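You operate a simulated robot arm through the tools that you are given. There is no shell and no other tool. Be economical: measure what you need, move in short steps, check, and stop when the job is done.

Carry out the task below with a simulated robot arm. There is one attempt and no reset: what you move stays moved.

Task
Put things in order on the side table. At the end: the silver sugar shaker stands where the brown cedar block stood; the cream card (marked "2") stands on top of the grey ring cover; the brown cedar block stands where the cream card stood; the green candle stands where the silver sugar shaker stood; whatever was shut is shut again. Leave all else as you found it, and nothing knocked over.
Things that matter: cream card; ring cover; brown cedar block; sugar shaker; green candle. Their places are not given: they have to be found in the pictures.

It is judged by the outcome, as a careful person would: the job done as asked, and still so three seconds after it is handed in. It fails if anything else is knocked over, pushed out of place, dropped, spilled or broken. A push-on lid holds only when it is set on centred and level and pressed home; a screw cap is set on level and turned clockwise until tight.

Robot
A 7-joint arm with a two-finger parallel gripper, fixed in place. Base frame: the origin is at the foot of the arm, x ahead of it, y to its left, z up; the work surface is at about z = 0. Lengths are in mm, angles in rad, forces in N, time in s.
With the tool pointing down near the work surface it reaches from about 220 to 580 mm from the base axis. Its first joint turns from -1.152 to 1.152 rad. Payload 2.5 kg.
Tool frame: the origin (TCP) lies between the finger pads and is the grasp point; the fingertips stand 23 mm ahead of it; z points along the fingers, y is the line along which they close. Largest opening 94 mm; finger width 38, thickness 10; the body of the gripper, 54 by 96 mm, starts 39 mm behind the TCP.
Orientation is that of the tool frame in the base frame, as a unit quaternion [x, y, z, w]. With the fingers straight down and closing along the base's y, the tool's x points along the base's -x, its y along +y and its z along -z.

Tools
- The arm moves only by the tool drive_tool. Its argument "targets" is a list of rows, each an object of numbers (a shift or turn left out is 0, a gripper value left out holds the last): "x", "y", "z": the shift along the tool's x, y, z in mm; "rx", "ry", "rz": the turn, a rotation vector about the tool's x, y, z in degrees; "hand": the gripper command, from -1 (shut) to 1 (fully open), values between in proportion. In form: [{"x": .., "y": .., "z": .., "rx": .., "ry": .., "rz": .., "hand": ..}, ...]. A call has 1 to 10 rows; each row shifts and turns the commanded pose from where the row before left it, along the tool's axes as they then stand. A row lasts 0.2 s, in which the tool goes at most 50 mm and 0.15 rad; a call with a longer step from one row to the next is refused whole, and so is a gripper value outside its range. A pose out of reach is approached as far as the arm can. The call stops where the force on the tool passes 40 N (or 10 N more than at its start, if that is more) or the arm is blocked; 0.2 s more then pass. The fingers move at their own pace (about 108 mm/s each) and stop on an object; they squeeze with about 30 N. The grip force told is the motor's: it shows also when the fingers shut on nothing. Time passes only in rows, and 0.2 s behind the last, so rows that do not move let the fingers close. The reply holds the time, the measured pose of the TCP, the force on the tool along the base axes, the opening and the grip force, in the units named above and with some noise.
- Cameras (640 x 400 px; columns grow to the right, rows downward): "scene" is fixed at [122, -406.6, 543.1]; the picture's right is [0.81, -0.59, 0.00], its down [-0.34, -0.46, -0.82] and it looks along [0.48, 0.66, -0.57] (base axes); focal length 328 px, centre (320, 200). "wrist" rides on the gripper at [-39, 0, -44] in the tool frame; the picture's right is [0.00, -1.00, 0.00], its down [0.97, 0.00, -0.24] and it looks along [0.24, 0.00, 0.97] (tool axes); focal length 218 px, centre (320, 200).
- snapshot(camera): a new picture of that camera. No time passes.
- locate(camera, pixels): for up to 12 pixels [column, row] of the newest picture of that camera ("zoom" is the newest enlarged one), the place [x, y, z] in the base frame of the surface seen there, good to about 2 mm. No time passes.
- zoom(camera, box): a new picture of the part [left, top, right, bottom] of that camera's present view, enlarged. No time passes.
- hand_in(): hands the job in; it is judged then, once.

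Keep the steps short. Do not move on a guess: measure, check each grasp and each placing, and mend mistakes. In all there are 80 turns and 46 pictures (those below and enlarged ones count). Leave the gripper open and the arm clear of the work at the hand-in unless told otherwise, and finish with a single line.

The tools are called after "Request:" as name(argument=value, ...) on one line, values as JSON. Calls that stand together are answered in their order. drive_tool: Moves the arm, as the interface text tells. Its arguments: {"type":"object","properties":{"targets":{"type":"array","items":{"type":"object","properties":{"x":{"type":"number"},"y":{"type":"number"},"z":{"type":"number"},"rx":{"type":"number"},"ry":{"type":"number"},"rz":{"type":"number"},"hand":{"type":"number"}}}}},"required":["targets"]} The other tools are called the same way: snapshot (camera) takes a picture; locate (camera, pixels) gives the place of the surface under pixels of a picture; zoom (camera, box) takes an enlarged picture of a part of a camera's view; hand_in () hands the job in.

At the start:

```text
time_s: 0.0
tool_pos: [384.2, 72.2, 254.6]
orientation: [0.0, 1.0, 0.0, -0.001]
contact_force: [-0.1, 0.7, -0.3]
opening: 94.2
grip_force: 0.2
```

scene: 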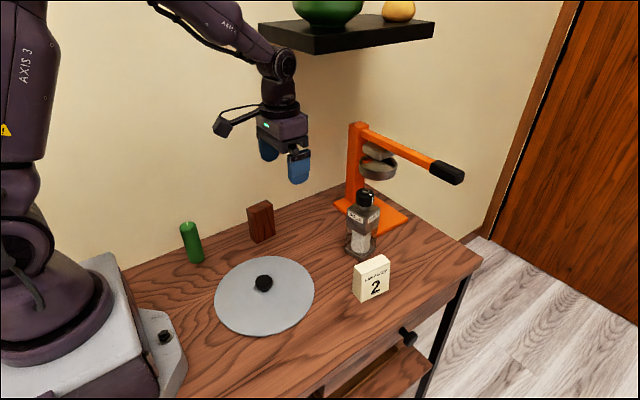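
wrist: 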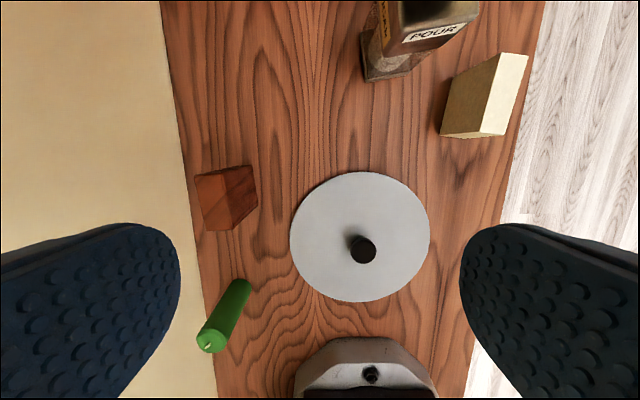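

I'll look closer at the table, first the shaker and press, then the disc, candle and block.

Request:
zoom(camera="scene", box=[320, 110, 480, 310])

Request:
zoom(camera="scene", box=[160, 190, 340, 350])

Request:
zoom(camera="scene", box=[300, 300, 460, 400])

```text
2.00 times, centred on (400, 210) of scene
```

zoom: 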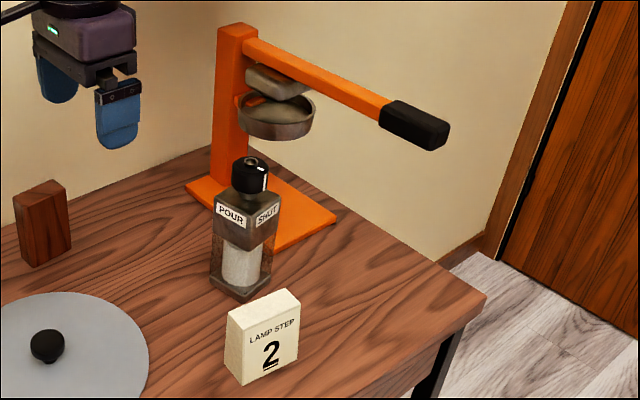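

```text
2.50 times, centred on (250, 270) of scene
```

zoom: 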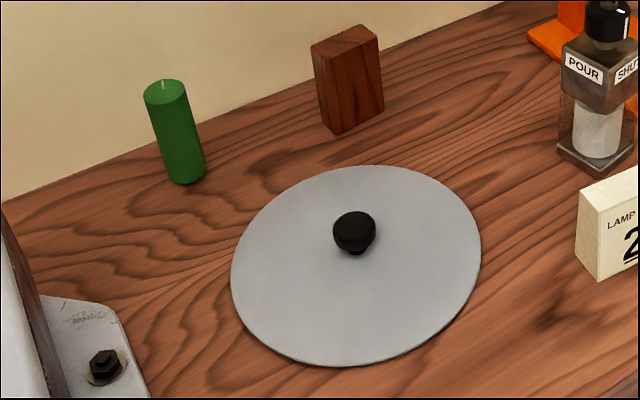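

```text
4.00 times, centred on (380, 350) of scene
```

zoom: 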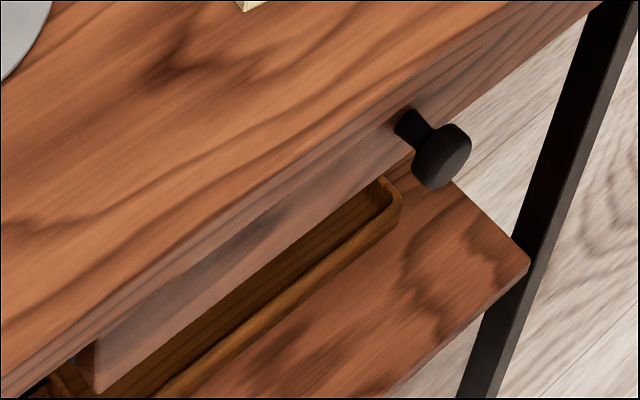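

The glass shaker with "POUR/SHUT" labels, card "2", block, candle and the grey disc with black knob are all visible. Measuring points on each in the scene picture.

Request:
snapshot(camera="scene")

Request:
locate(camera="scene", pixels=[[187, 226], [196, 262], [248, 208], [262, 203], [272, 205], [263, 243], [353, 264], [372, 256], [388, 261], [363, 302], [389, 290], [366, 194]])

Request:
locate(camera="scene", pixels=[[264, 282], [216, 295], [314, 293], [270, 257], [250, 334], [285, 320], [363, 257], [347, 248], [377, 245], [392, 150], [448, 175], [405, 217]])

Request:
locate(camera="wrist", pixels=[[195, 176], [205, 230], [253, 166], [257, 206], [210, 343], [503, 53], [527, 55], [505, 135], [440, 135], [362, 248], [368, 80], [411, 72]])

```text
40 pictures are left
```

scene: 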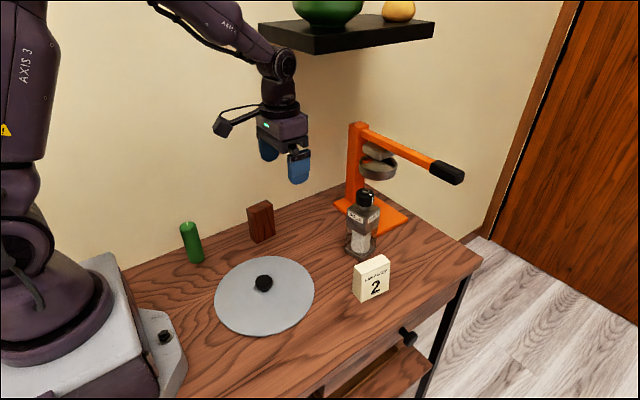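

```text
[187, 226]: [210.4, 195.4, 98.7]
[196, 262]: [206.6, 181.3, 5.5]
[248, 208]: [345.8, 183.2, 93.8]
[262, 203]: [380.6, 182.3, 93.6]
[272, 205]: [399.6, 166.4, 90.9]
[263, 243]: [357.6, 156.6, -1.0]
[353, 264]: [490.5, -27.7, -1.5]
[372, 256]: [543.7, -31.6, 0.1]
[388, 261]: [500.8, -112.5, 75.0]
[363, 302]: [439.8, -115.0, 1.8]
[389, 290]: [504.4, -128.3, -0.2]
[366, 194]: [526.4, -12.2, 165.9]
```

```text
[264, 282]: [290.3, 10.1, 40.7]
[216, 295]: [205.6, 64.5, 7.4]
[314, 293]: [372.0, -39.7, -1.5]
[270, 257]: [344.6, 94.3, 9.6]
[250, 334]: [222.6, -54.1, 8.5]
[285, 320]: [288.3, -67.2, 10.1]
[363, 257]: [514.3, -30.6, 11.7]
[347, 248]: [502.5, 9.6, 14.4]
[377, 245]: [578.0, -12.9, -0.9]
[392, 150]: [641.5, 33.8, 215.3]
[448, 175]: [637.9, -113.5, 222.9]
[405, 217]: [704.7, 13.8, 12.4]
```

```text
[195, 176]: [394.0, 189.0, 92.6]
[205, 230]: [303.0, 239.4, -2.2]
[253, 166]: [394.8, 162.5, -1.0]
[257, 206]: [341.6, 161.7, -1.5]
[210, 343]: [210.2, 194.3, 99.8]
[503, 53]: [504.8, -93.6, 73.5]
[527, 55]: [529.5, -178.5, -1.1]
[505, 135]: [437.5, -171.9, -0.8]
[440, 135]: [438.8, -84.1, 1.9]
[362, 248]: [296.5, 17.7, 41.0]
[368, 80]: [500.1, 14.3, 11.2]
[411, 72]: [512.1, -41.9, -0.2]
```

Card spans about x 440–505, y −84…−128, height 75. I move the arm above it at the same height for a straight-down look.

Request:
drive_tool(targets=[{"x": -20, "y": -44}, {"x": -20, "y": -44}, {"x": -20, "y": -44}, {"x": -20, "y": -44}, {"x": -16}, {}])

Request:
snapshot(camera="wrist")

```text
time_s: 1.4
tool_pos: [483.1, -104.2, 254.7]
orientation: [0.0, 1.0, 0.0, 0.0]
contact_force: [-0.1, 0.0, -0.5]
opening: 93.8
grip_force: 0.0
```

```text
39 pictures are left
```

wrist: 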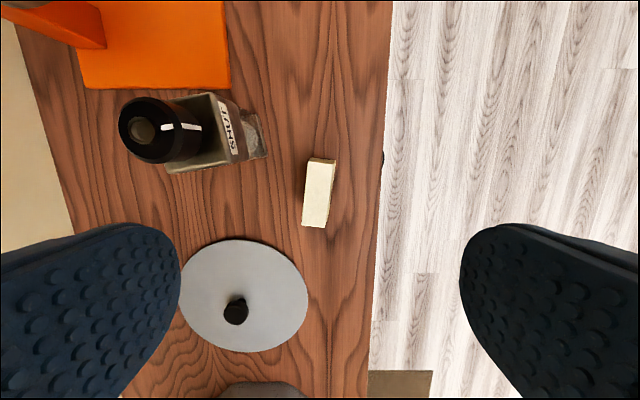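

Zoom on the card top around (318,193) and the shaker around (190,135).

Request:
zoom(camera="wrist", box=[270, 140, 366, 240])

Request:
locate(camera="wrist", pixels=[[310, 163], [333, 164], [325, 223], [305, 221], [320, 193], [120, 130], [160, 97], [200, 130], [213, 96], [237, 158], [240, 305], [254, 120]])

Request:
zoom(camera="wrist", box=[110, 80, 280, 186])

```text
4.00 times, centred on (318, 190) of wrist
```

zoom: 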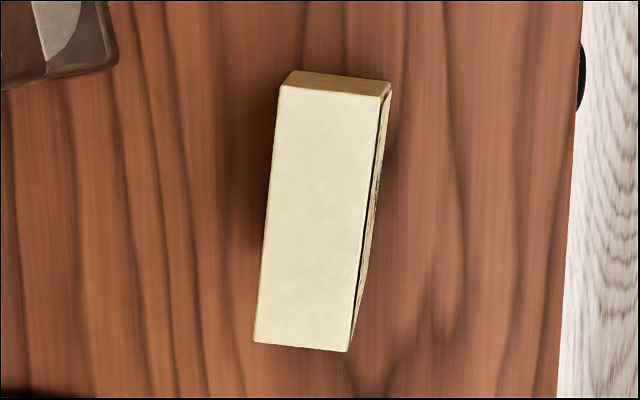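

```text
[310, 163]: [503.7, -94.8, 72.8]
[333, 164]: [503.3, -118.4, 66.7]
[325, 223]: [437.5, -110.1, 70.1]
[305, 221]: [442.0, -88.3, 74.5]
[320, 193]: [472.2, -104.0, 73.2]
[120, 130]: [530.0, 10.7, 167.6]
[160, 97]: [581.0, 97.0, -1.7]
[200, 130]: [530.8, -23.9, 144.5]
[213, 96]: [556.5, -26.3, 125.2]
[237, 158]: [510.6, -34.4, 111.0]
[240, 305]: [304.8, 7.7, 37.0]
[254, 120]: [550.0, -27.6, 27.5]
```

```text
3.76 times, centred on (195, 133) of wrist
```

zoom: 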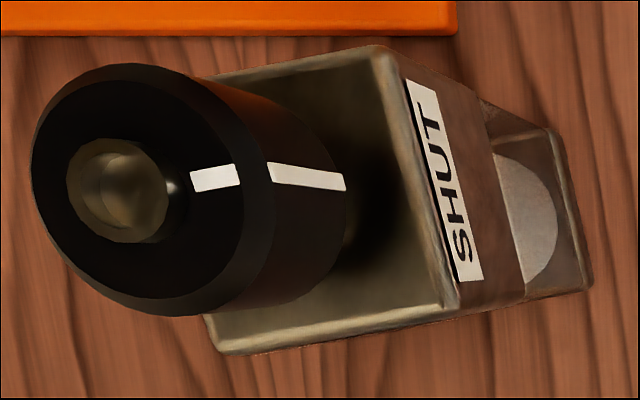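

The white mark on the shaker's knob points at SHUT, so I must not turn it. Card top centre computes to (472.4, −101.6), z 74, turned about −7°. I go down there with the hand turned 7° and half open.

Request:
drive_tool(targets=[{"x": 10.7, "y": 2.6, "rz": 7, "hand": 0.2}, {"z": 45}, {"z": 45}, {"z": 42}, {}])

Request:
snapshot(camera="wrist")

```text
time_s: 2.6
tool_pos: [471.6, -101.4, 124.4]
orientation: [0.062, 0.998, 0.0, 0.0]
contact_force: [0.2, -0.2, -0.3]
opening: 56.4
grip_force: 0.1
```

```text
36 pictures are left
```

wrist: 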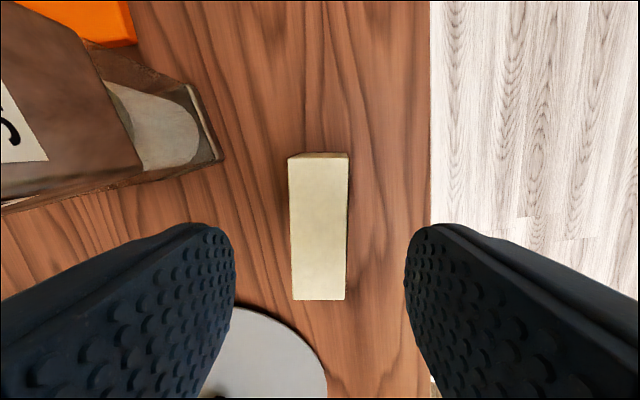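

The card is aligned between the fingers (col 288–349). Going down to z 62 and closing.

Request:
drive_tool(targets=[{"z": 31}, {"z": 31}, {"hand": -1}, {}, {}])

```text
time_s: 3.8
tool_pos: [470.6, -102.3, 61.0]
orientation: [0.06, 0.998, 0.0, 0.001]
contact_force: [-0.4, -1.4, 2.6]
opening: 28.7
grip_force: 29.9
```

Gripped (28.7 mm, 30 N). Lift, square the hand, move toward the disc for a look.

Request:
drive_tool(targets=[{"z": -20}, {"z": -45}, {"z": -45}, {"z": -40, "rz": -7}, {"x": 40, "y": 20}, {"x": 40, "y": 20}, {}])

Request:
snapshot(camera="wrist")

Request:
snapshot(camera="scene")

```text
time_s: 5.4
tool_pos: [391.5, -60.3, 207.9]
orientation: [0.0, 1.0, 0.0, 0.0]
contact_force: [-0.1, -0.3, 0.8]
opening: 0.2
grip_force: 29.7
```

```text
35 pictures are left
```

wrist: 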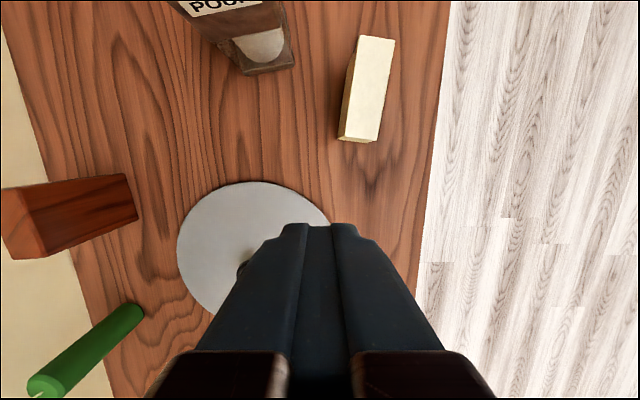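

```text
34 pictures are left
```

scene: 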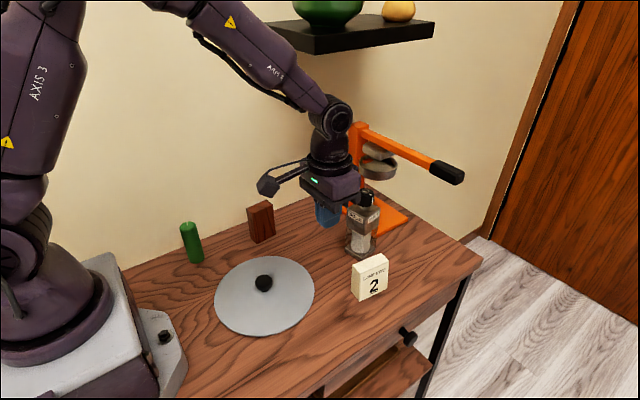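

The card slipped out on the lift; it still stands at nearly its old spot. I open the hand and look again here, which also shows the disc.

Request:
drive_tool(targets=[{"hand": 1}, {}, {}])

Request:
snapshot(camera="wrist")

Request:
zoom(camera="scene", box=[320, 180, 420, 320])

```text
time_s: 6.2
tool_pos: [391.1, -61.3, 208.3]
orientation: [0.0, 1.0, 0.0, 0.0]
contact_force: [0.4, 0.4, -0.6]
opening: 94.1
grip_force: 0.1
```

```text
33 pictures are left
```

wrist: 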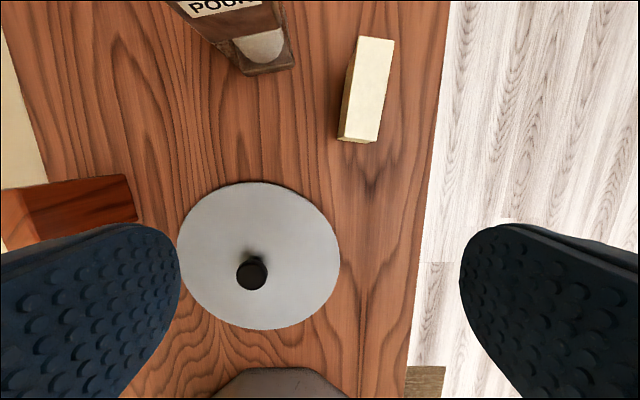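

```text
2.86 times, centred on (370, 250) of scene
```

zoom: 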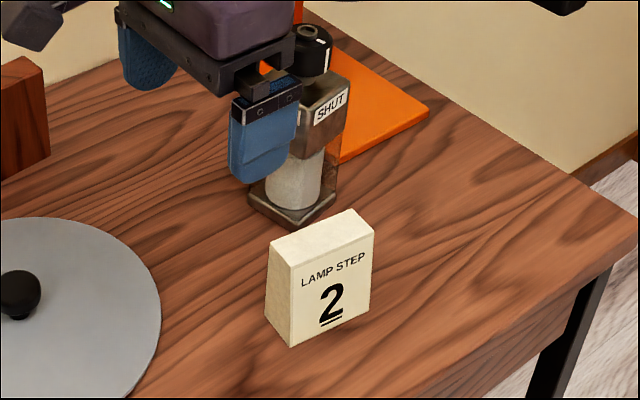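

Disc centre is about (291, 14), radius ~100, flat, z≈9. Now back above the card for a fresh look, as in the earlier approach view.

Request:
drive_tool(targets=[{"x": -40, "y": -20}, {"x": -40.5, "y": -20.1, "rz": 7}, {"z": 42, "hand": 0.2}, {"z": 41.8}, {}])

Request:
snapshot(camera="wrist")

```text
time_s: 7.4
tool_pos: [470.8, -100.5, 122.7]
orientation: [0.062, 0.998, 0.0, 0.0]
contact_force: [0.3, 0.0, -0.4]
opening: 56.5
grip_force: 0.0
```

```text
31 pictures are left
```

wrist: 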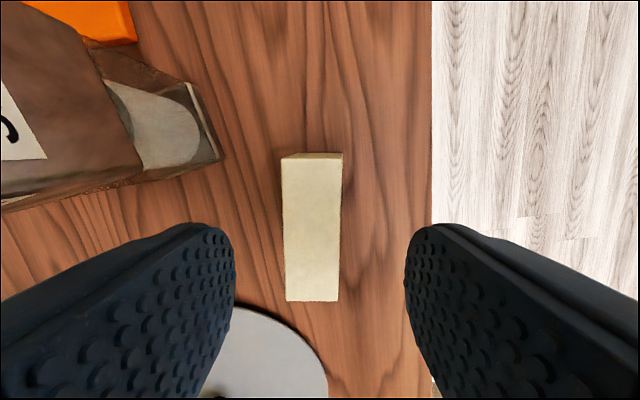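

The card shifted ~3 mm toward +y. I correct, go deeper (z 40), grip longer, then lift slowly.

Request:
drive_tool(targets=[{"y": 3.5, "z": 25}, {"z": 30}, {"z": 28}, {"hand": -1}, {}, {}, {}])

Request:
drive_tool(targets=[{"z": -2}, {"z": -3}, {"z": -5}, {"z": -5}, {"z": -5}, {"z": -5}, {}])

Request:
snapshot(camera="wrist")

```text
time_s: 9.0
tool_pos: [471.3, -96.9, 44.0]
orientation: [0.061, 0.998, 0.0, 0.0]
contact_force: [1.2, -0.9, 2.5]
opening: 30.3
grip_force: 29.6
```

```text
time_s: 10.6
tool_pos: [470.5, -99.0, 68.3]
orientation: [0.061, 0.998, 0.001, 0.001]
contact_force: [0.0, 0.5, -0.3]
opening: 30.2
grip_force: 30.7
```

```text
30 pictures are left
```

wrist: 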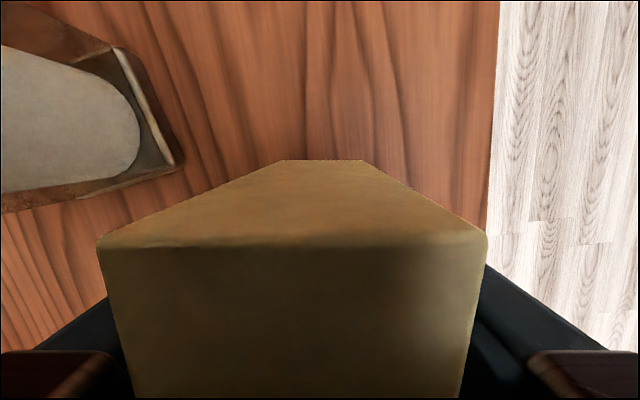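

Card held upright (30.2 mm, 30 N). Lift a bit more and square the hand, gently, checking with the scene camera.

Request:
drive_tool(targets=[{"z": -8}, {"z": -10}, {"z": -10}, {"z": -8, "rz": -3.5}, {"rz": -3.5}, {"x": 8}, {"x": 14, "y": 5}, {"x": 14, "y": 5}, {"x": 10, "y": 4}, {}])

Request:
snapshot(camera="scene")

```text
time_s: 12.8
tool_pos: [424.9, -84.2, 105.3]
orientation: [0.0, 1.0, 0.0, 0.0]
contact_force: [-1.8, 0.1, -0.6]
opening: 30.1
grip_force: 29.5
```

```text
29 pictures are left
```

scene: 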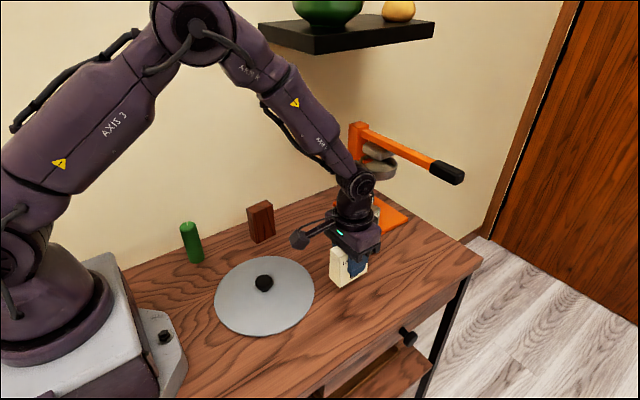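

Carried well. On to above the disc at about (291, −42).

Request:
drive_tool(targets=[{"x": 8, "y": 2}, {"x": 16, "y": 5}, {"x": 18, "y": 6}, {"x": 18, "y": 6}, {"x": 18, "y": 6}, {"x": 18, "y": 6}, {"x": 18, "y": 6}, {"x": 14, "y": 4}, {"x": 6, "y": 1}, {}])

Request:
zoom(camera="scene", box=[180, 200, 380, 350])

```text
time_s: 15.0
tool_pos: [292.2, -41.5, 104.6]
orientation: [0.0, 1.0, 0.001, 0.0]
contact_force: [-0.1, -0.1, -0.2]
opening: 30.3
grip_force: 30.2
```

```text
2.67 times, centred on (280, 275) of scene
```

zoom: 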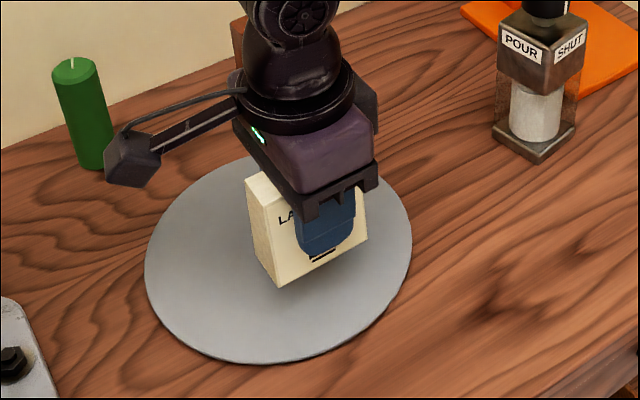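

The card hangs over the disc, clear of the knob. Lowering to just above contact (expected at TCP z≈53).

Request:
drive_tool(targets=[{"z": 12}, {"z": 15}, {"z": 12}, {"z": 7}, {"z": 2}, {}])

Request:
drive_tool(targets=[{"z": 1.5}, {}])

Request:
drive_tool(targets=[{"z": 1.5}, {}])

```text
time_s: 16.4
tool_pos: [291.3, -41.1, 57.9]
orientation: [0.0, 1.0, 0.0, 0.0]
contact_force: [-1.2, 0.9, 8.6]
opening: 30.1
grip_force: 29.9
```

```text
time_s: 17.0
tool_pos: [292.0, -41.0, 55.8]
orientation: [0.0, 1.0, 0.0, 0.0]
contact_force: [-2.6, 5.4, 28.5]
opening: 30.5
grip_force: 29.7
```

```text
time_s: 17.6
tool_pos: [292.8, -41.0, 54.5]
orientation: [0.0, 1.0, 0.0, 0.002]
contact_force: [0.6, 3.5, 28.6]
opening: 30.9
grip_force: 29.5
```

Contact (28 N). Releasing gently to ~46 mm, then looking.

Request:
drive_tool(targets=[{"z": -1.5}, {"hand": -0.25}, {"hand": -0.1}, {"hand": 0}, {}])

Request:
drive_tool(targets=[{"z": -15}, {"z": -30}, {"z": -40}, {"z": -40, "hand": 1}, {}])

Request:
snapshot(camera="scene")

```text
time_s: 18.8
tool_pos: [291.3, -41.3, 55.9]
orientation: [0.0, 1.0, 0.0, 0.0]
contact_force: [-0.3, 0.0, 0.2]
opening: 47.0
grip_force: 0.2
```

```text
time_s: 20.0
tool_pos: [291.0, -40.2, 179.1]
orientation: [0.0, 1.0, 0.0, 0.0]
contact_force: [0.3, -1.0, 0.4]
opening: 93.9
grip_force: 0.1
```

```text
27 pictures are left
```

scene: 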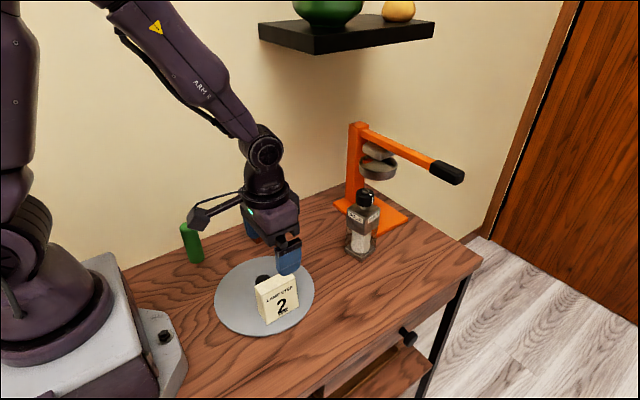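

Card stands on the disc. Now moving above the cedar block for a straight look.

Request:
drive_tool(targets=[{"z": -45}, {"z": -20, "y": 30}, {"x": -22, "y": 42}, {"x": -22, "y": 42}, {"x": -22, "y": 42}, {"x": -22, "y": 42}, {"x": -15, "y": 15}, {}])

Request:
snapshot(camera="wrist")

```text
time_s: 21.8
tool_pos: [394.4, 171.5, 245.0]
orientation: [-0.001, 1.0, 0.0, 0.0]
contact_force: [-0.2, -0.5, -0.2]
opening: 93.9
grip_force: 0.0
```

```text
26 pictures are left
```

wrist: 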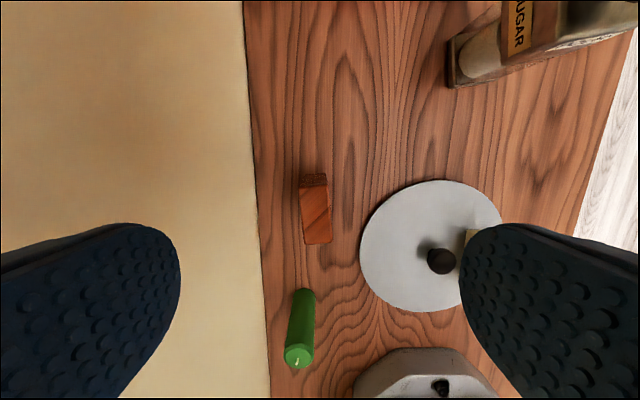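

Zooming on the block top and the candle for exact corners.

Request:
zoom(camera="wrist", box=[266, 160, 362, 260])

Request:
zoom(camera="wrist", box=[260, 280, 356, 380])

Request:
locate(camera="wrist", pixels=[[302, 192], [325, 190], [328, 238], [308, 240], [315, 215], [298, 355], [301, 293], [311, 293], [245, 100], [255, 230]])

```text
4.00 times, centred on (314, 210) of wrist
```

zoom: 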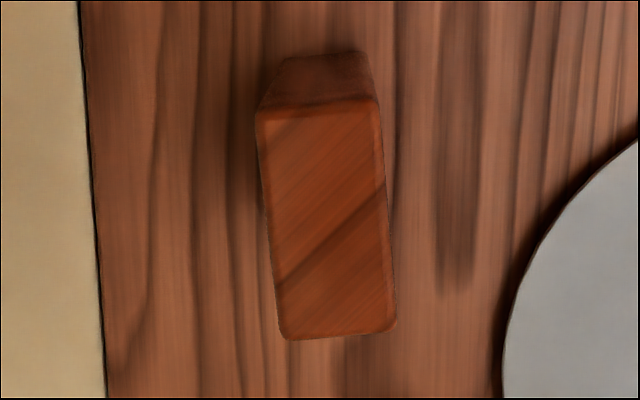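

```text
4.00 times, centred on (308, 330) of wrist
```

zoom: 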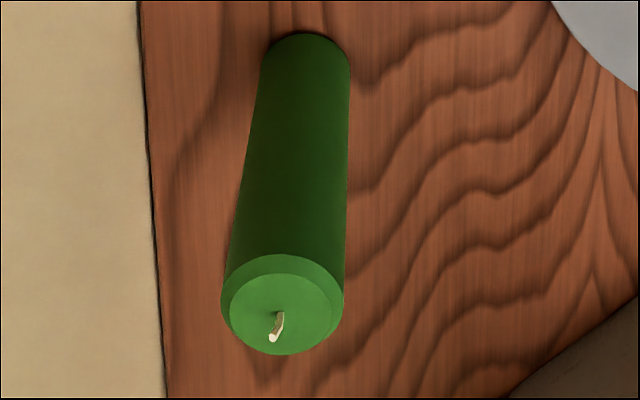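

```text
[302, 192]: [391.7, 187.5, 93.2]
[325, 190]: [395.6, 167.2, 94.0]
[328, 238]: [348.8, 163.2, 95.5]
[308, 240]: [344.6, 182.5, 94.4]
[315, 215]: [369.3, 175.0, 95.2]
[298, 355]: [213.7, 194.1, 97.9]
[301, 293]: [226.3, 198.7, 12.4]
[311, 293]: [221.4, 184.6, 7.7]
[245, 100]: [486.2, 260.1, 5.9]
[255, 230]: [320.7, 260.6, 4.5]
```

Block top centre (370.8, 175.2), z 95, turned +5.8°. Positioning, then descending to z 62 with a ~58 mm opening.

Request:
drive_tool(targets=[{"x": 23.6, "y": 3.7, "rz": -5.8, "hand": 0.3}, {"z": 45}, {"z": 45}, {"z": 25}, {}])

Request:
snapshot(camera="wrist")

```text
time_s: 23.0
tool_pos: [371.9, 175.8, 130.5]
orientation: [-0.051, 0.999, 0.0, -0.001]
contact_force: [0.2, 0.5, -0.3]
opening: 60.9
grip_force: 0.0
```

```text
23 pictures are left
```

wrist: 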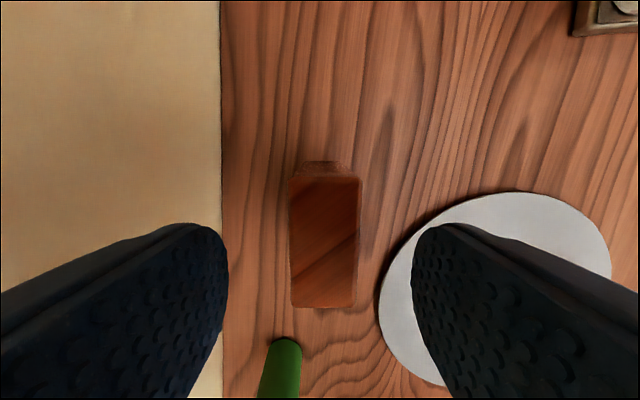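

Well aligned (centre col ~324, shift −1.5 mm). Descend, close, and lift slowly.

Request:
drive_tool(targets=[{"y": -1.5, "z": 25}, {"z": 25}, {"z": 18.5}, {}, {"hand": -1}, {}, {}, {}])

Request:
drive_tool(targets=[{"z": -2}, {"z": -4}, {"z": -6}, {"z": -8}, {"z": -8}, {"z": -8}, {"z": -8}, {"z": -8}, {}])

Request:
snapshot(camera="scene")

```text
time_s: 24.8
tool_pos: [371.6, 174.8, 63.2]
orientation: [-0.051, 0.999, 0.0, 0.0]
contact_force: [-0.5, -0.5, 1.1]
opening: 28.7
grip_force: 30.5
```

```text
time_s: 26.8
tool_pos: [371.3, 173.3, 113.3]
orientation: [-0.051, 0.999, 0.0, 0.0]
contact_force: [1.0, -0.4, -1.3]
opening: 28.3
grip_force: 30.1
```

```text
22 pictures are left
```

scene: 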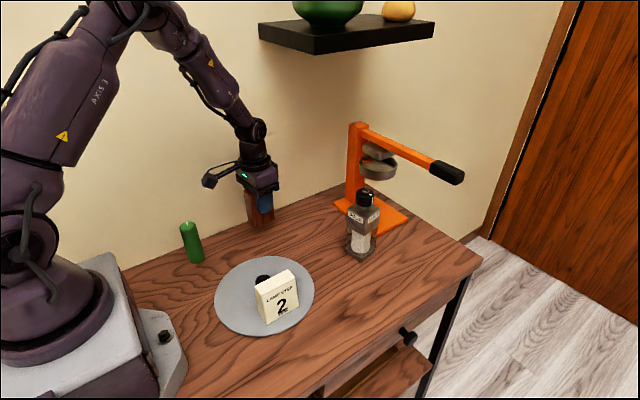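

Block held. Raise to ~150, square up, and carry across at x≈400 (clear of shaker and card).

Request:
drive_tool(targets=[{"z": -12, "rz": 3}, {"z": -14, "rz": 2.8}, {"z": -12}, {"x": -3, "y": -8}, {"x": -5, "y": -18}, {"x": -5, "y": -24}, {"x": -5, "y": -26}, {"x": -5, "y": -26}, {"x": -5, "y": -26}, {"y": -26}])

Request:
drive_tool(targets=[{"y": -26}, {"y": -26}, {"y": -26}, {"y": -24}, {"y": -14, "rz": 2}, {"y": -5, "rz": 2.5}, {"rz": 2.5}, {}])

```text
time_s: 29.0
tool_pos: [399.6, 18.6, 153.4]
orientation: [0.0, 1.0, 0.0, 0.0]
contact_force: [0.0, 1.0, -0.2]
opening: 28.6
grip_force: 30.3
```

```text
time_s: 30.8
tool_pos: [398.3, -102.2, 152.0]
orientation: [0.062, 0.998, 0.001, 0.0]
contact_force: [-0.6, 0.1, -1.0]
opening: 28.6
grip_force: 29.6
```

Now forward to (472, −101.6), then lower to near contact (TCP z≈64).

Request:
drive_tool(targets=[{"x": -8, "y": 1}, {"x": -16, "y": 2}, {"x": -18, "y": 2.6}, {"x": -16, "y": 2}, {"x": -11, "y": 1.5}, {"x": -4.1, "y": 0.5}, {}])

Request:
drive_tool(targets=[{"z": 10}, {"z": 16}, {"z": 18}, {"z": 18}, {"z": 14}, {"z": 7}, {"z": 2}, {}])

Request:
snapshot(camera="scene")

```text
time_s: 32.4
tool_pos: [473.2, -102.3, 151.3]
orientation: [0.06, 0.998, 0.0, 0.0]
contact_force: [0.2, -0.1, -1.2]
opening: 28.7
grip_force: 29.7
```

```text
time_s: 34.2
tool_pos: [471.0, -101.9, 68.5]
orientation: [0.062, 0.998, 0.0, 0.001]
contact_force: [-0.1, 0.0, -1.1]
opening: 28.4
grip_force: 30.0
```

```text
21 pictures are left
```

scene: 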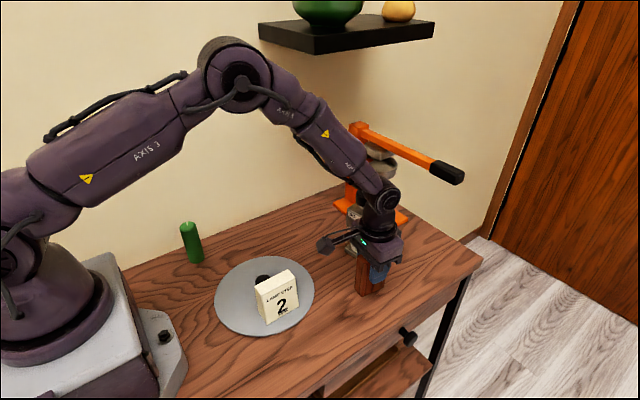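

Small steps down to contact.

Request:
drive_tool(targets=[{"z": 2}, {"z": 1}, {}])

Request:
drive_tool(targets=[{"z": 1.5}, {}])

```text
time_s: 35.0
tool_pos: [472.4, -100.8, 64.2]
orientation: [0.061, 0.998, 0.0, 0.0]
contact_force: [0.6, 0.7, -0.5]
opening: 28.5
grip_force: 30.2
```

```text
time_s: 35.6
tool_pos: [472.6, -101.8, 62.5]
orientation: [0.061, 0.998, 0.0, 0.0]
contact_force: [-1.4, 1.2, 3.8]
opening: 28.6
grip_force: 30.6
```

Contact starting. Tiny press, release slightly, rise straight up.

Request:
drive_tool(targets=[{"z": 0.7}, {"hand": -0.25}, {"hand": -0.1}, {"hand": 0.1}, {}])

Request:
drive_tool(targets=[{"z": -15}, {"z": -35}, {"z": -45}, {"z": -45}, {"z": -40, "hand": 1}, {}])

Request:
snapshot(camera="wrist")

```text
time_s: 36.8
tool_pos: [472.0, -101.3, 63.1]
orientation: [0.06, 0.998, -0.001, 0.0]
contact_force: [-0.2, 0.5, 0.2]
opening: 51.6
grip_force: 0.1
```

```text
time_s: 38.2
tool_pos: [473.1, -99.3, 242.8]
orientation: [0.061, 0.998, 0.0, 0.0]
contact_force: [0.4, 0.4, 0.1]
opening: 94.1
grip_force: 0.1
```

```text
20 pictures are left
```

wrist: 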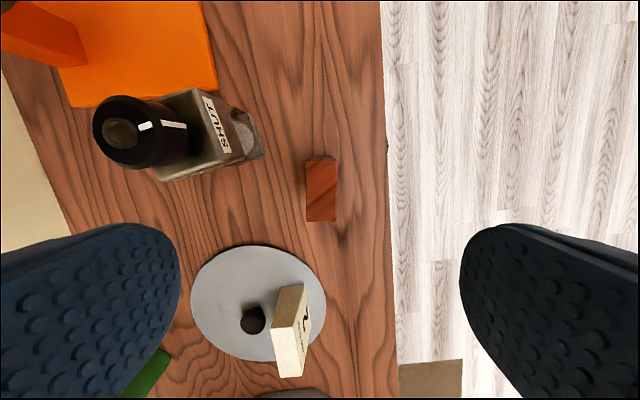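

Block stands in the card's place. Now above the shaker, staying high (z≈265).

Request:
drive_tool(targets=[{"z": -22, "rz": -7}, {"x": -15, "y": 25}, {"x": -15, "y": 30}, {"x": -15, "y": 30}, {"x": -10, "y": 5}, {}])

Request:
snapshot(camera="wrist")

```text
time_s: 39.6
tool_pos: [526.7, -9.2, 264.1]
orientation: [-0.001, 1.0, 0.0, 0.0]
contact_force: [-0.2, 0.7, -0.5]
opening: 94.0
grip_force: 0.1
```

```text
19 pictures are left
```

wrist: 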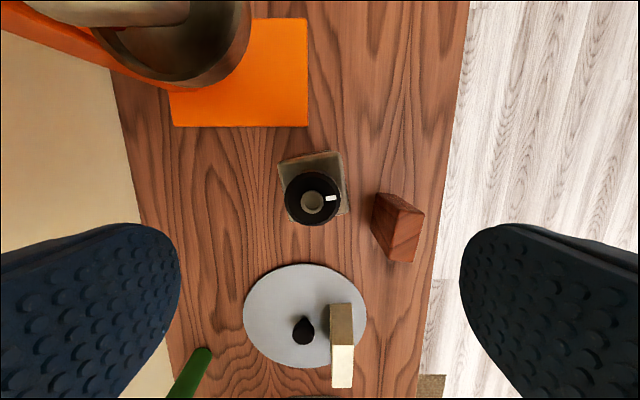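

Request:
zoom(camera="wrist", box=[264, 135, 364, 235])

Request:
locate(camera="wrist", pixels=[[313, 203], [280, 165], [340, 154], [347, 210], [341, 175], [290, 168], [334, 163], [240, 60], [190, 45], [250, 30], [307, 100], [300, 220]])

```text
4.00 times, centred on (314, 185) of wrist
```

zoom: 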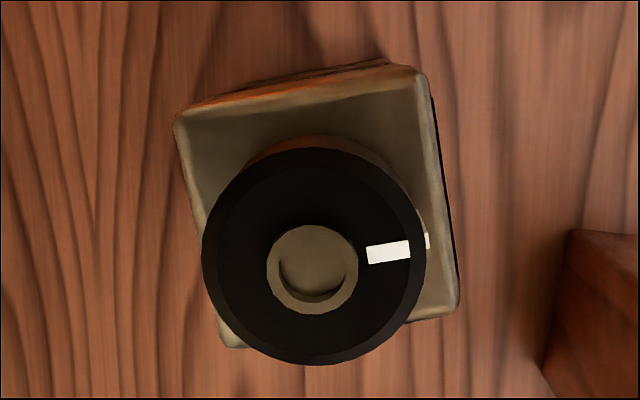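

```text
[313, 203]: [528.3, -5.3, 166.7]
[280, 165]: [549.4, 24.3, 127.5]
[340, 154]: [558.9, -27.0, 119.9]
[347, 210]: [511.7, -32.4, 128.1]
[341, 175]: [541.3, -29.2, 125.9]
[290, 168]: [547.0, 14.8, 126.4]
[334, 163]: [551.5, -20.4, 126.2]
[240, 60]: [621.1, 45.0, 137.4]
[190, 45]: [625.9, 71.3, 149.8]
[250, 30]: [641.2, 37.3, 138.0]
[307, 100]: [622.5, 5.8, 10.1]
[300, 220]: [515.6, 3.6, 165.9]
```

Shaker lid top centre computes to (530.4, −5), ~52 mm square, turned +9.5°, collar top z 126, knob top 167. A top grip on the collar at TCP z≈131 just clears the palm. Turn to align, then go partway and look.

Request:
drive_tool(targets=[{"x": -3.6, "y": 4.2, "rz": -5}, {"rz": -4.5}, {"z": 30}, {"z": 30}, {}])

Request:
snapshot(camera="wrist")

```text
time_s: 40.8
tool_pos: [529.0, -8.0, 202.0]
orientation: [-0.083, 0.997, 0.0, 0.0]
contact_force: [-0.3, 0.5, -0.4]
opening: 94.0
grip_force: 0.1
```

```text
17 pictures are left
```

wrist: 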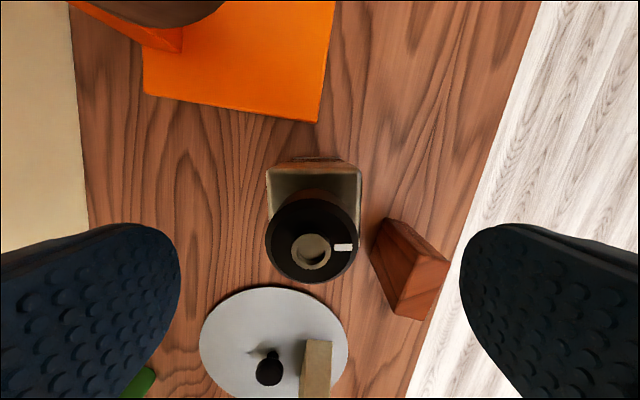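

Lid centre at col ~314.5 → shift +3 mm in y. Descend to z 131 in short steps.

Request:
drive_tool(targets=[{"y": 3, "z": 20, "hand": 0.7}, {"z": 22}, {"z": 18}, {"z": 8}, {"z": 3}, {}])

Request:
zoom(camera="scene", box=[300, 140, 420, 290])

```text
time_s: 42.2
tool_pos: [530.9, -5.1, 133.1]
orientation: [-0.083, 0.997, 0.0, 0.0]
contact_force: [0.4, 0.5, -0.6]
opening: 79.8
grip_force: 0.1
```

```text
2.67 times, centred on (360, 215) of scene
```

zoom: 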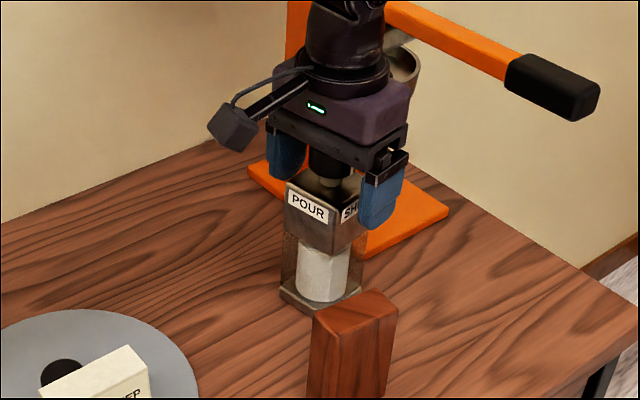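

Clear all round; knob just beneath the palm. Down 2 mm more and close.

Request:
drive_tool(targets=[{"z": 2.5}, {}, {"hand": -1}, {}, {}, {}, {}])

Request:
drive_tool(targets=[{"z": -1}, {"z": -1.5}, {"z": -2}, {"z": -2}, {"z": -1.5}, {}, {}])

Request:
zoom(camera="scene", box=[300, 140, 420, 290])

```text
time_s: 43.8
tool_pos: [530.3, -5.7, 129.5]
orientation: [-0.083, 0.997, 0.0, 0.0]
contact_force: [-1.9, -0.8, 0.7]
opening: 53.7
grip_force: 30.0
```

```text
time_s: 45.4
tool_pos: [530.0, -3.2, 137.4]
orientation: [-0.083, 0.997, 0.0, -0.001]
contact_force: [0.4, -0.7, -2.4]
opening: 53.6
grip_force: 30.4
```

```text
2.67 times, centred on (360, 215) of scene
```

zoom: 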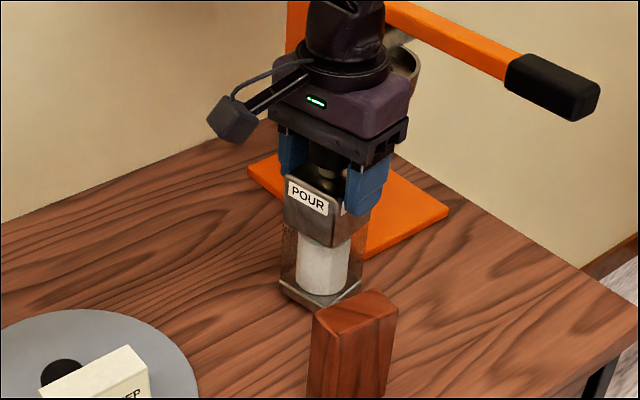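

The whole shaker lifted (weight ~2.4 N), mark untouched. Raise a bit, then carry slowly to the block's old place (371.5, 174.7).

Request:
drive_tool(targets=[{"z": -4}, {"z": -8}, {"z": -8}, {"z": -4}, {"x": 3.7, "y": 6}, {"x": 7.5, "y": 12}, {"x": 10, "y": 16}, {"x": 11.2, "y": 18}, {"x": 11.2, "y": 18}, {"x": 11.2, "y": 18}])

Request:
drive_tool(targets=[{"x": 11.2, "y": 18}, {"x": 11.2, "y": 18}, {"x": 11.2, "y": 18}, {"x": 11.2, "y": 18}, {"x": 10, "y": 16}, {"x": 7.5, "y": 12}, {"x": 5, "y": 8}, {"x": 4.8, "y": 7.4}, {}, {}])

Request:
snapshot(camera="scene")

```text
time_s: 47.6
tool_pos: [462.8, 74.3, 161.8]
orientation: [-0.084, 0.996, 0.0, 0.001]
contact_force: [-0.2, 0.1, -2.6]
opening: 53.7
grip_force: 29.9
```

```text
time_s: 49.8
tool_pos: [370.7, 174.7, 162.0]
orientation: [-0.083, 0.997, 0.0, 0.001]
contact_force: [0.4, -0.5, -2.1]
opening: 53.6
grip_force: 30.2
```

```text
14 pictures are left
```

scene: 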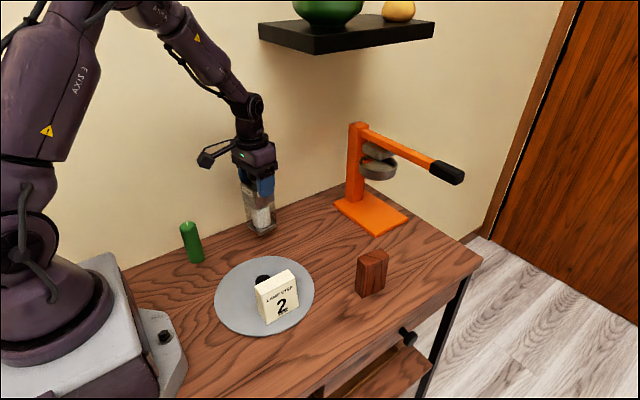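

Over the place. Lowering to near contact (TCP ≈130).

Request:
drive_tool(targets=[{"z": 5}, {"z": 8}, {"z": 8}, {"z": 5}, {"z": 2}, {"z": 1}, {}])

Request:
drive_tool(targets=[{"z": 1}, {"z": 1}, {}])

```text
time_s: 51.4
tool_pos: [372.2, 174.6, 132.2]
orientation: [-0.083, 0.997, 0.0, 0.0]
contact_force: [0.4, 0.5, -1.4]
opening: 53.7
grip_force: 30.2
```

```text
time_s: 52.2
tool_pos: [372.1, 175.7, 130.3]
orientation: [-0.083, 0.997, 0.0, 0.0]
contact_force: [1.1, 0.4, -2.9]
opening: 53.8
grip_force: 29.6
```

Not yet in contact; continuing in 0.8 mm steps.

Request:
drive_tool(targets=[{"z": 0.8}, {}])

Request:
drive_tool(targets=[{"z": 0.8}, {}])

```text
time_s: 52.8
tool_pos: [372.4, 175.2, 130.8]
orientation: [-0.083, 0.997, 0.0, 0.0]
contact_force: [-0.1, 0.1, -1.6]
opening: 53.8
grip_force: 29.8
```

```text
time_s: 53.4
tool_pos: [372.1, 175.3, 129.1]
orientation: [-0.082, 0.997, 0.0, -0.001]
contact_force: [-3.5, 0.3, 6.4]
opening: 53.7
grip_force: 30.0
```

Contact (6 N). Release and rise straight.

Request:
drive_tool(targets=[{"hand": 0.25}, {"hand": 0.4}, {"hand": 0.6}, {}])

Request:
drive_tool(targets=[{"z": -10}, {"z": -25}, {"z": -40}, {"z": -45, "hand": 1}, {"rz": 5}, {"rz": 4.5}, {}])

Request:
snapshot(camera="wrist")

```text
time_s: 54.4
tool_pos: [372.9, 175.5, 130.4]
orientation: [-0.083, 0.997, 0.0, 0.001]
contact_force: [0.4, 0.4, -0.7]
opening: 75.2
grip_force: 0.1
```

```text
time_s: 56.0
tool_pos: [373.3, 174.5, 250.4]
orientation: [0.001, 1.0, 0.0, 0.0]
contact_force: [-0.1, 0.5, -0.4]
opening: 94.1
grip_force: 0.0
```

```text
13 pictures are left
```

wrist: 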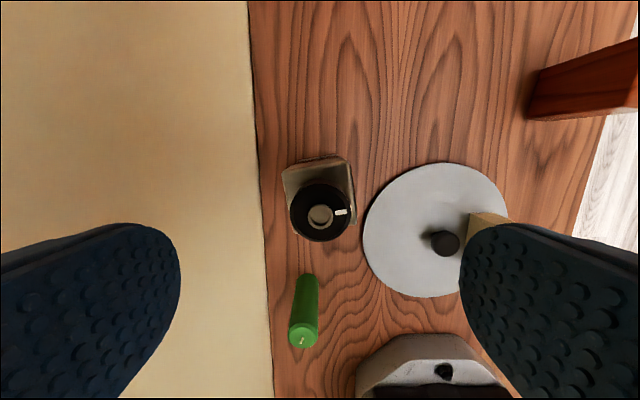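

Shaker stands shut at the block's place. Now above the candle for a look.

Request:
drive_tool(targets=[{"x": 30, "y": 4, "hand": 0.3}, {"x": 35, "y": 5}, {"x": 35, "y": 5}, {"x": 25, "y": 4}, {}])

Request:
zoom(camera="wrist", box=[240, 125, 400, 285])

Request:
snapshot(camera="wrist")

```text
time_s: 57.2
tool_pos: [248.3, 196.0, 250.6]
orientation: [0.0, 1.0, 0.0, -0.001]
contact_force: [0.0, -0.3, -0.7]
opening: 61.1
grip_force: 0.0
```

```text
2.50 times, centred on (320, 205) of wrist
```

zoom: 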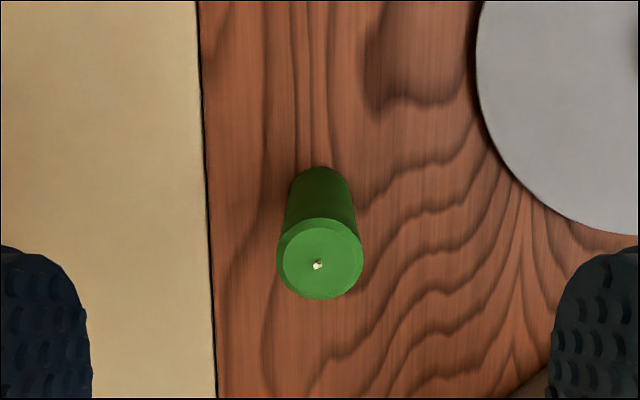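

```text
11 pictures are left
```

wrist: 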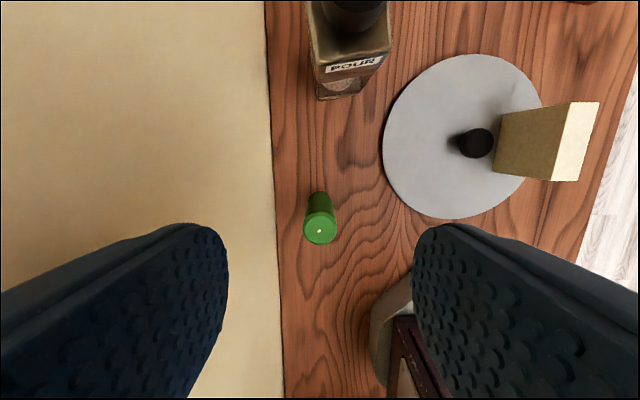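

Candle top centre (211.2, 196), z ≈99, dia ~31. Moving over it and descending partway.

Request:
drive_tool(targets=[{"x": 37}, {"z": 35}, {"z": 40}, {"z": 40}, {}])

Request:
snapshot(camera="wrist")

```text
time_s: 58.4
tool_pos: [210.9, 193.2, 136.1]
orientation: [0.0, 1.0, -0.001, -0.001]
contact_force: [-0.3, -0.3, -0.1]
opening: 61.1
grip_force: 0.1
```

```text
10 pictures are left
```

wrist: 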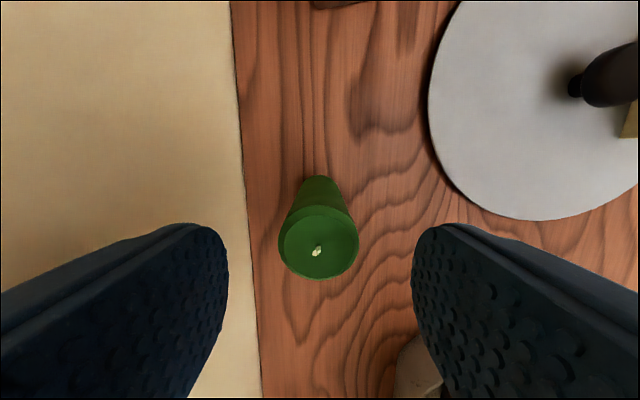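

Centred. Down to z 68, close and lift slowly.

Request:
drive_tool(targets=[{"z": 25, "x": -1}, {"z": 25}, {"z": 17}, {}, {"hand": -1}, {}, {}, {}])

Request:
drive_tool(targets=[{"z": -2}, {"z": -4}, {"z": -6}, {"z": -8}, {"z": -12}, {"z": -14}, {"z": -14}, {"z": -14}, {"z": -10}, {}])

Request:
snapshot(camera="scene")

```text
time_s: 60.2
tool_pos: [210.8, 192.8, 69.2]
orientation: [0.0, 1.0, 0.0, 0.0]
contact_force: [-0.2, -0.4, 0.3]
opening: 33.1
grip_force: 29.5
```

```text
time_s: 62.4
tool_pos: [210.5, 195.1, 151.5]
orientation: [0.0, 1.0, 0.0, 0.001]
contact_force: [-1.0, -0.9, -0.6]
opening: 32.9
grip_force: 30.2
```

```text
9 pictures are left
```

scene: 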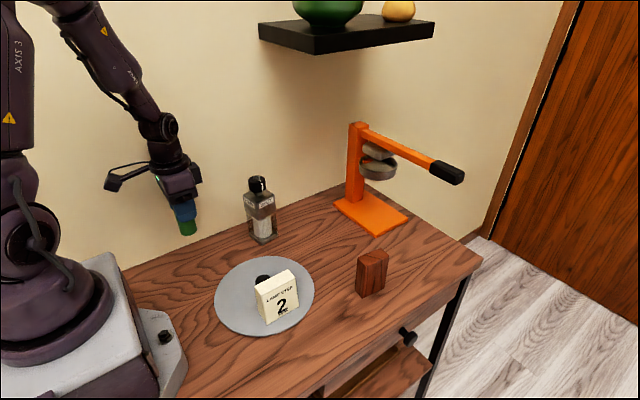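

Candle held. Carry it first toward y≈60, then ahead to (530.4, −5), clear of shaker and card.

Request:
drive_tool(targets=[{"x": -2, "y": -7}, {"x": -5, "y": -16}, {"x": -6, "y": -20}, {"x": -6, "y": -22}, {"x": -6, "y": -22}, {"x": -7, "y": -20}, {"x": -10, "y": -16}, {"x": -16, "y": -12}, {"x": -20, "y": -6}, {"x": -22, "y": -6}])

Request:
drive_tool(targets=[{"x": -24, "y": -6}, {"x": -24, "y": -6}, {"x": -24, "y": -6}, {"x": -24, "y": -6}, {"x": -24, "y": -6}, {"x": -24, "y": -6}, {"x": -24, "y": -6}, {"x": -20, "y": -4}, {"x": -14, "y": -2}, {}])

```text
time_s: 64.6
tool_pos: [309.8, 46.7, 151.7]
orientation: [0.0, 1.0, 0.0, -0.001]
contact_force: [0.1, 0.1, -0.8]
opening: 33.1
grip_force: 30.2
```

```text
time_s: 66.8
tool_pos: [514.0, -3.6, 151.4]
orientation: [0.0, 1.0, 0.0, 0.001]
contact_force: [-0.4, -0.8, 0.0]
opening: 32.8
grip_force: 30.0
```

Final centring (+16 x), then lower partway and check clearance to the press.

Request:
drive_tool(targets=[{"x": -8}, {"x": -8, "y": -1.2}, {}, {"z": 10}, {"z": 14}, {"z": 14}, {"z": 10}, {}])

Request:
snapshot(camera="scene")

Request:
snapshot(camera="wrist")

```text
time_s: 68.6
tool_pos: [528.8, -2.7, 103.0]
orientation: [-0.001, 1.0, 0.0, 0.0]
contact_force: [-0.1, -0.4, -1.6]
opening: 32.8
grip_force: 30.0
```

```text
8 pictures are left
```

scene: 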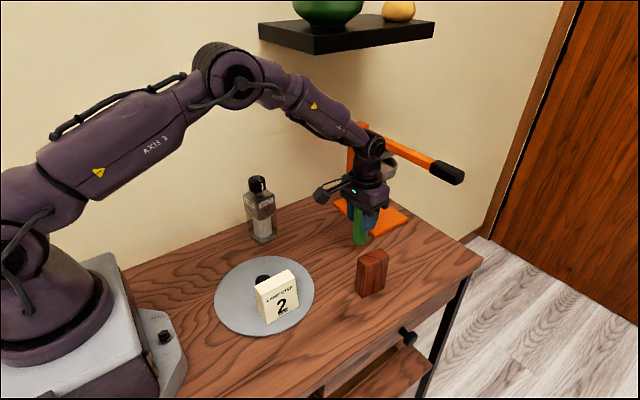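

```text
7 pictures are left
```

wrist: 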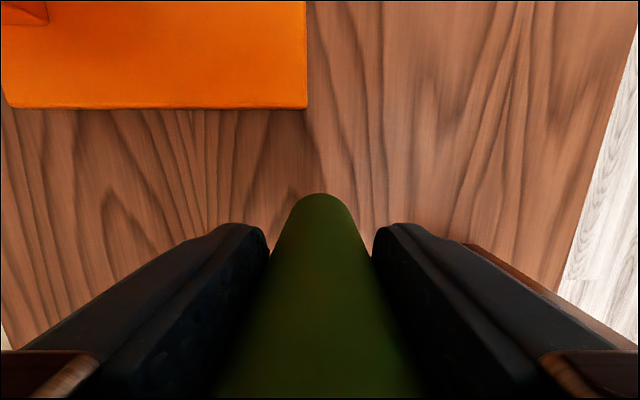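

Clear of the press (the cup isn't over it). Lower to near contact (TCP ≈69).

Request:
drive_tool(targets=[{"z": 8, "y": -1}, {"z": 10}, {"z": 8}, {"z": 4}, {"z": 1.5}, {}])

Request:
drive_tool(targets=[{"z": 1}, {}])

Request:
drive_tool(targets=[{"z": 1}, {}])

```text
time_s: 70.0
tool_pos: [528.9, -2.7, 71.7]
orientation: [0.0, 1.0, 0.0, 0.0]
contact_force: [0.1, -0.5, -0.5]
opening: 32.9
grip_force: 30.1
```

```text
time_s: 70.6
tool_pos: [529.2, -3.0, 70.9]
orientation: [0.0, 1.0, 0.0, 0.0]
contact_force: [-0.5, 0.3, -1.2]
opening: 33.2
grip_force: 29.8
```

```text
time_s: 71.2
tool_pos: [526.9, -2.9, 69.6]
orientation: [-0.001, 1.0, 0.0, 0.0]
contact_force: [-0.1, 0.6, -0.2]
opening: 33.3
grip_force: 30.6
```

Not touching yet; trim 1.5 mm in x and y, and go on down.

Request:
drive_tool(targets=[{"x": -1.5, "y": -1.7}, {"z": 0.7}, {}])

Request:
drive_tool(targets=[{"z": 0.8}, {}])

```text
time_s: 72.0
tool_pos: [530.9, -6.3, 68.5]
orientation: [0.001, 1.0, 0.0, 0.0]
contact_force: [-0.3, -0.7, -1.3]
opening: 32.9
grip_force: 29.7
```

```text
time_s: 72.6
tool_pos: [530.6, -6.3, 67.5]
orientation: [0.0, 1.0, 0.0, 0.0]
contact_force: [0.2, 0.2, -1.3]
opening: 33.0
grip_force: 29.7
```

Request:
drive_tool(targets=[{"z": 0.8}, {}])

Request:
zoom(camera="scene", box=[310, 170, 420, 280])

```text
time_s: 73.2
tool_pos: [530.8, -5.0, 67.0]
orientation: [0.0, 1.0, 0.0, -0.001]
contact_force: [0.1, -0.1, -0.1]
opening: 32.7
grip_force: 30.0
```

```text
3.64 times, centred on (365, 225) of scene
```

zoom: 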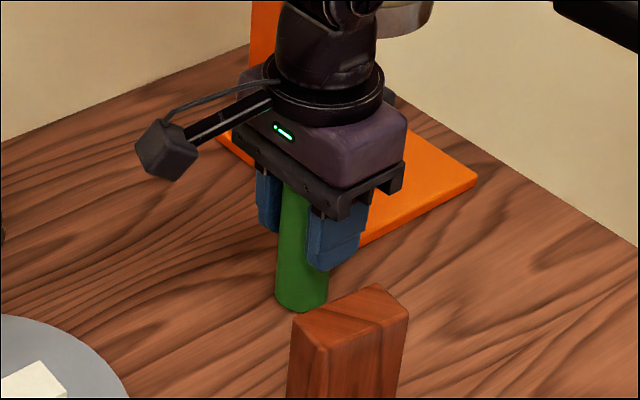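

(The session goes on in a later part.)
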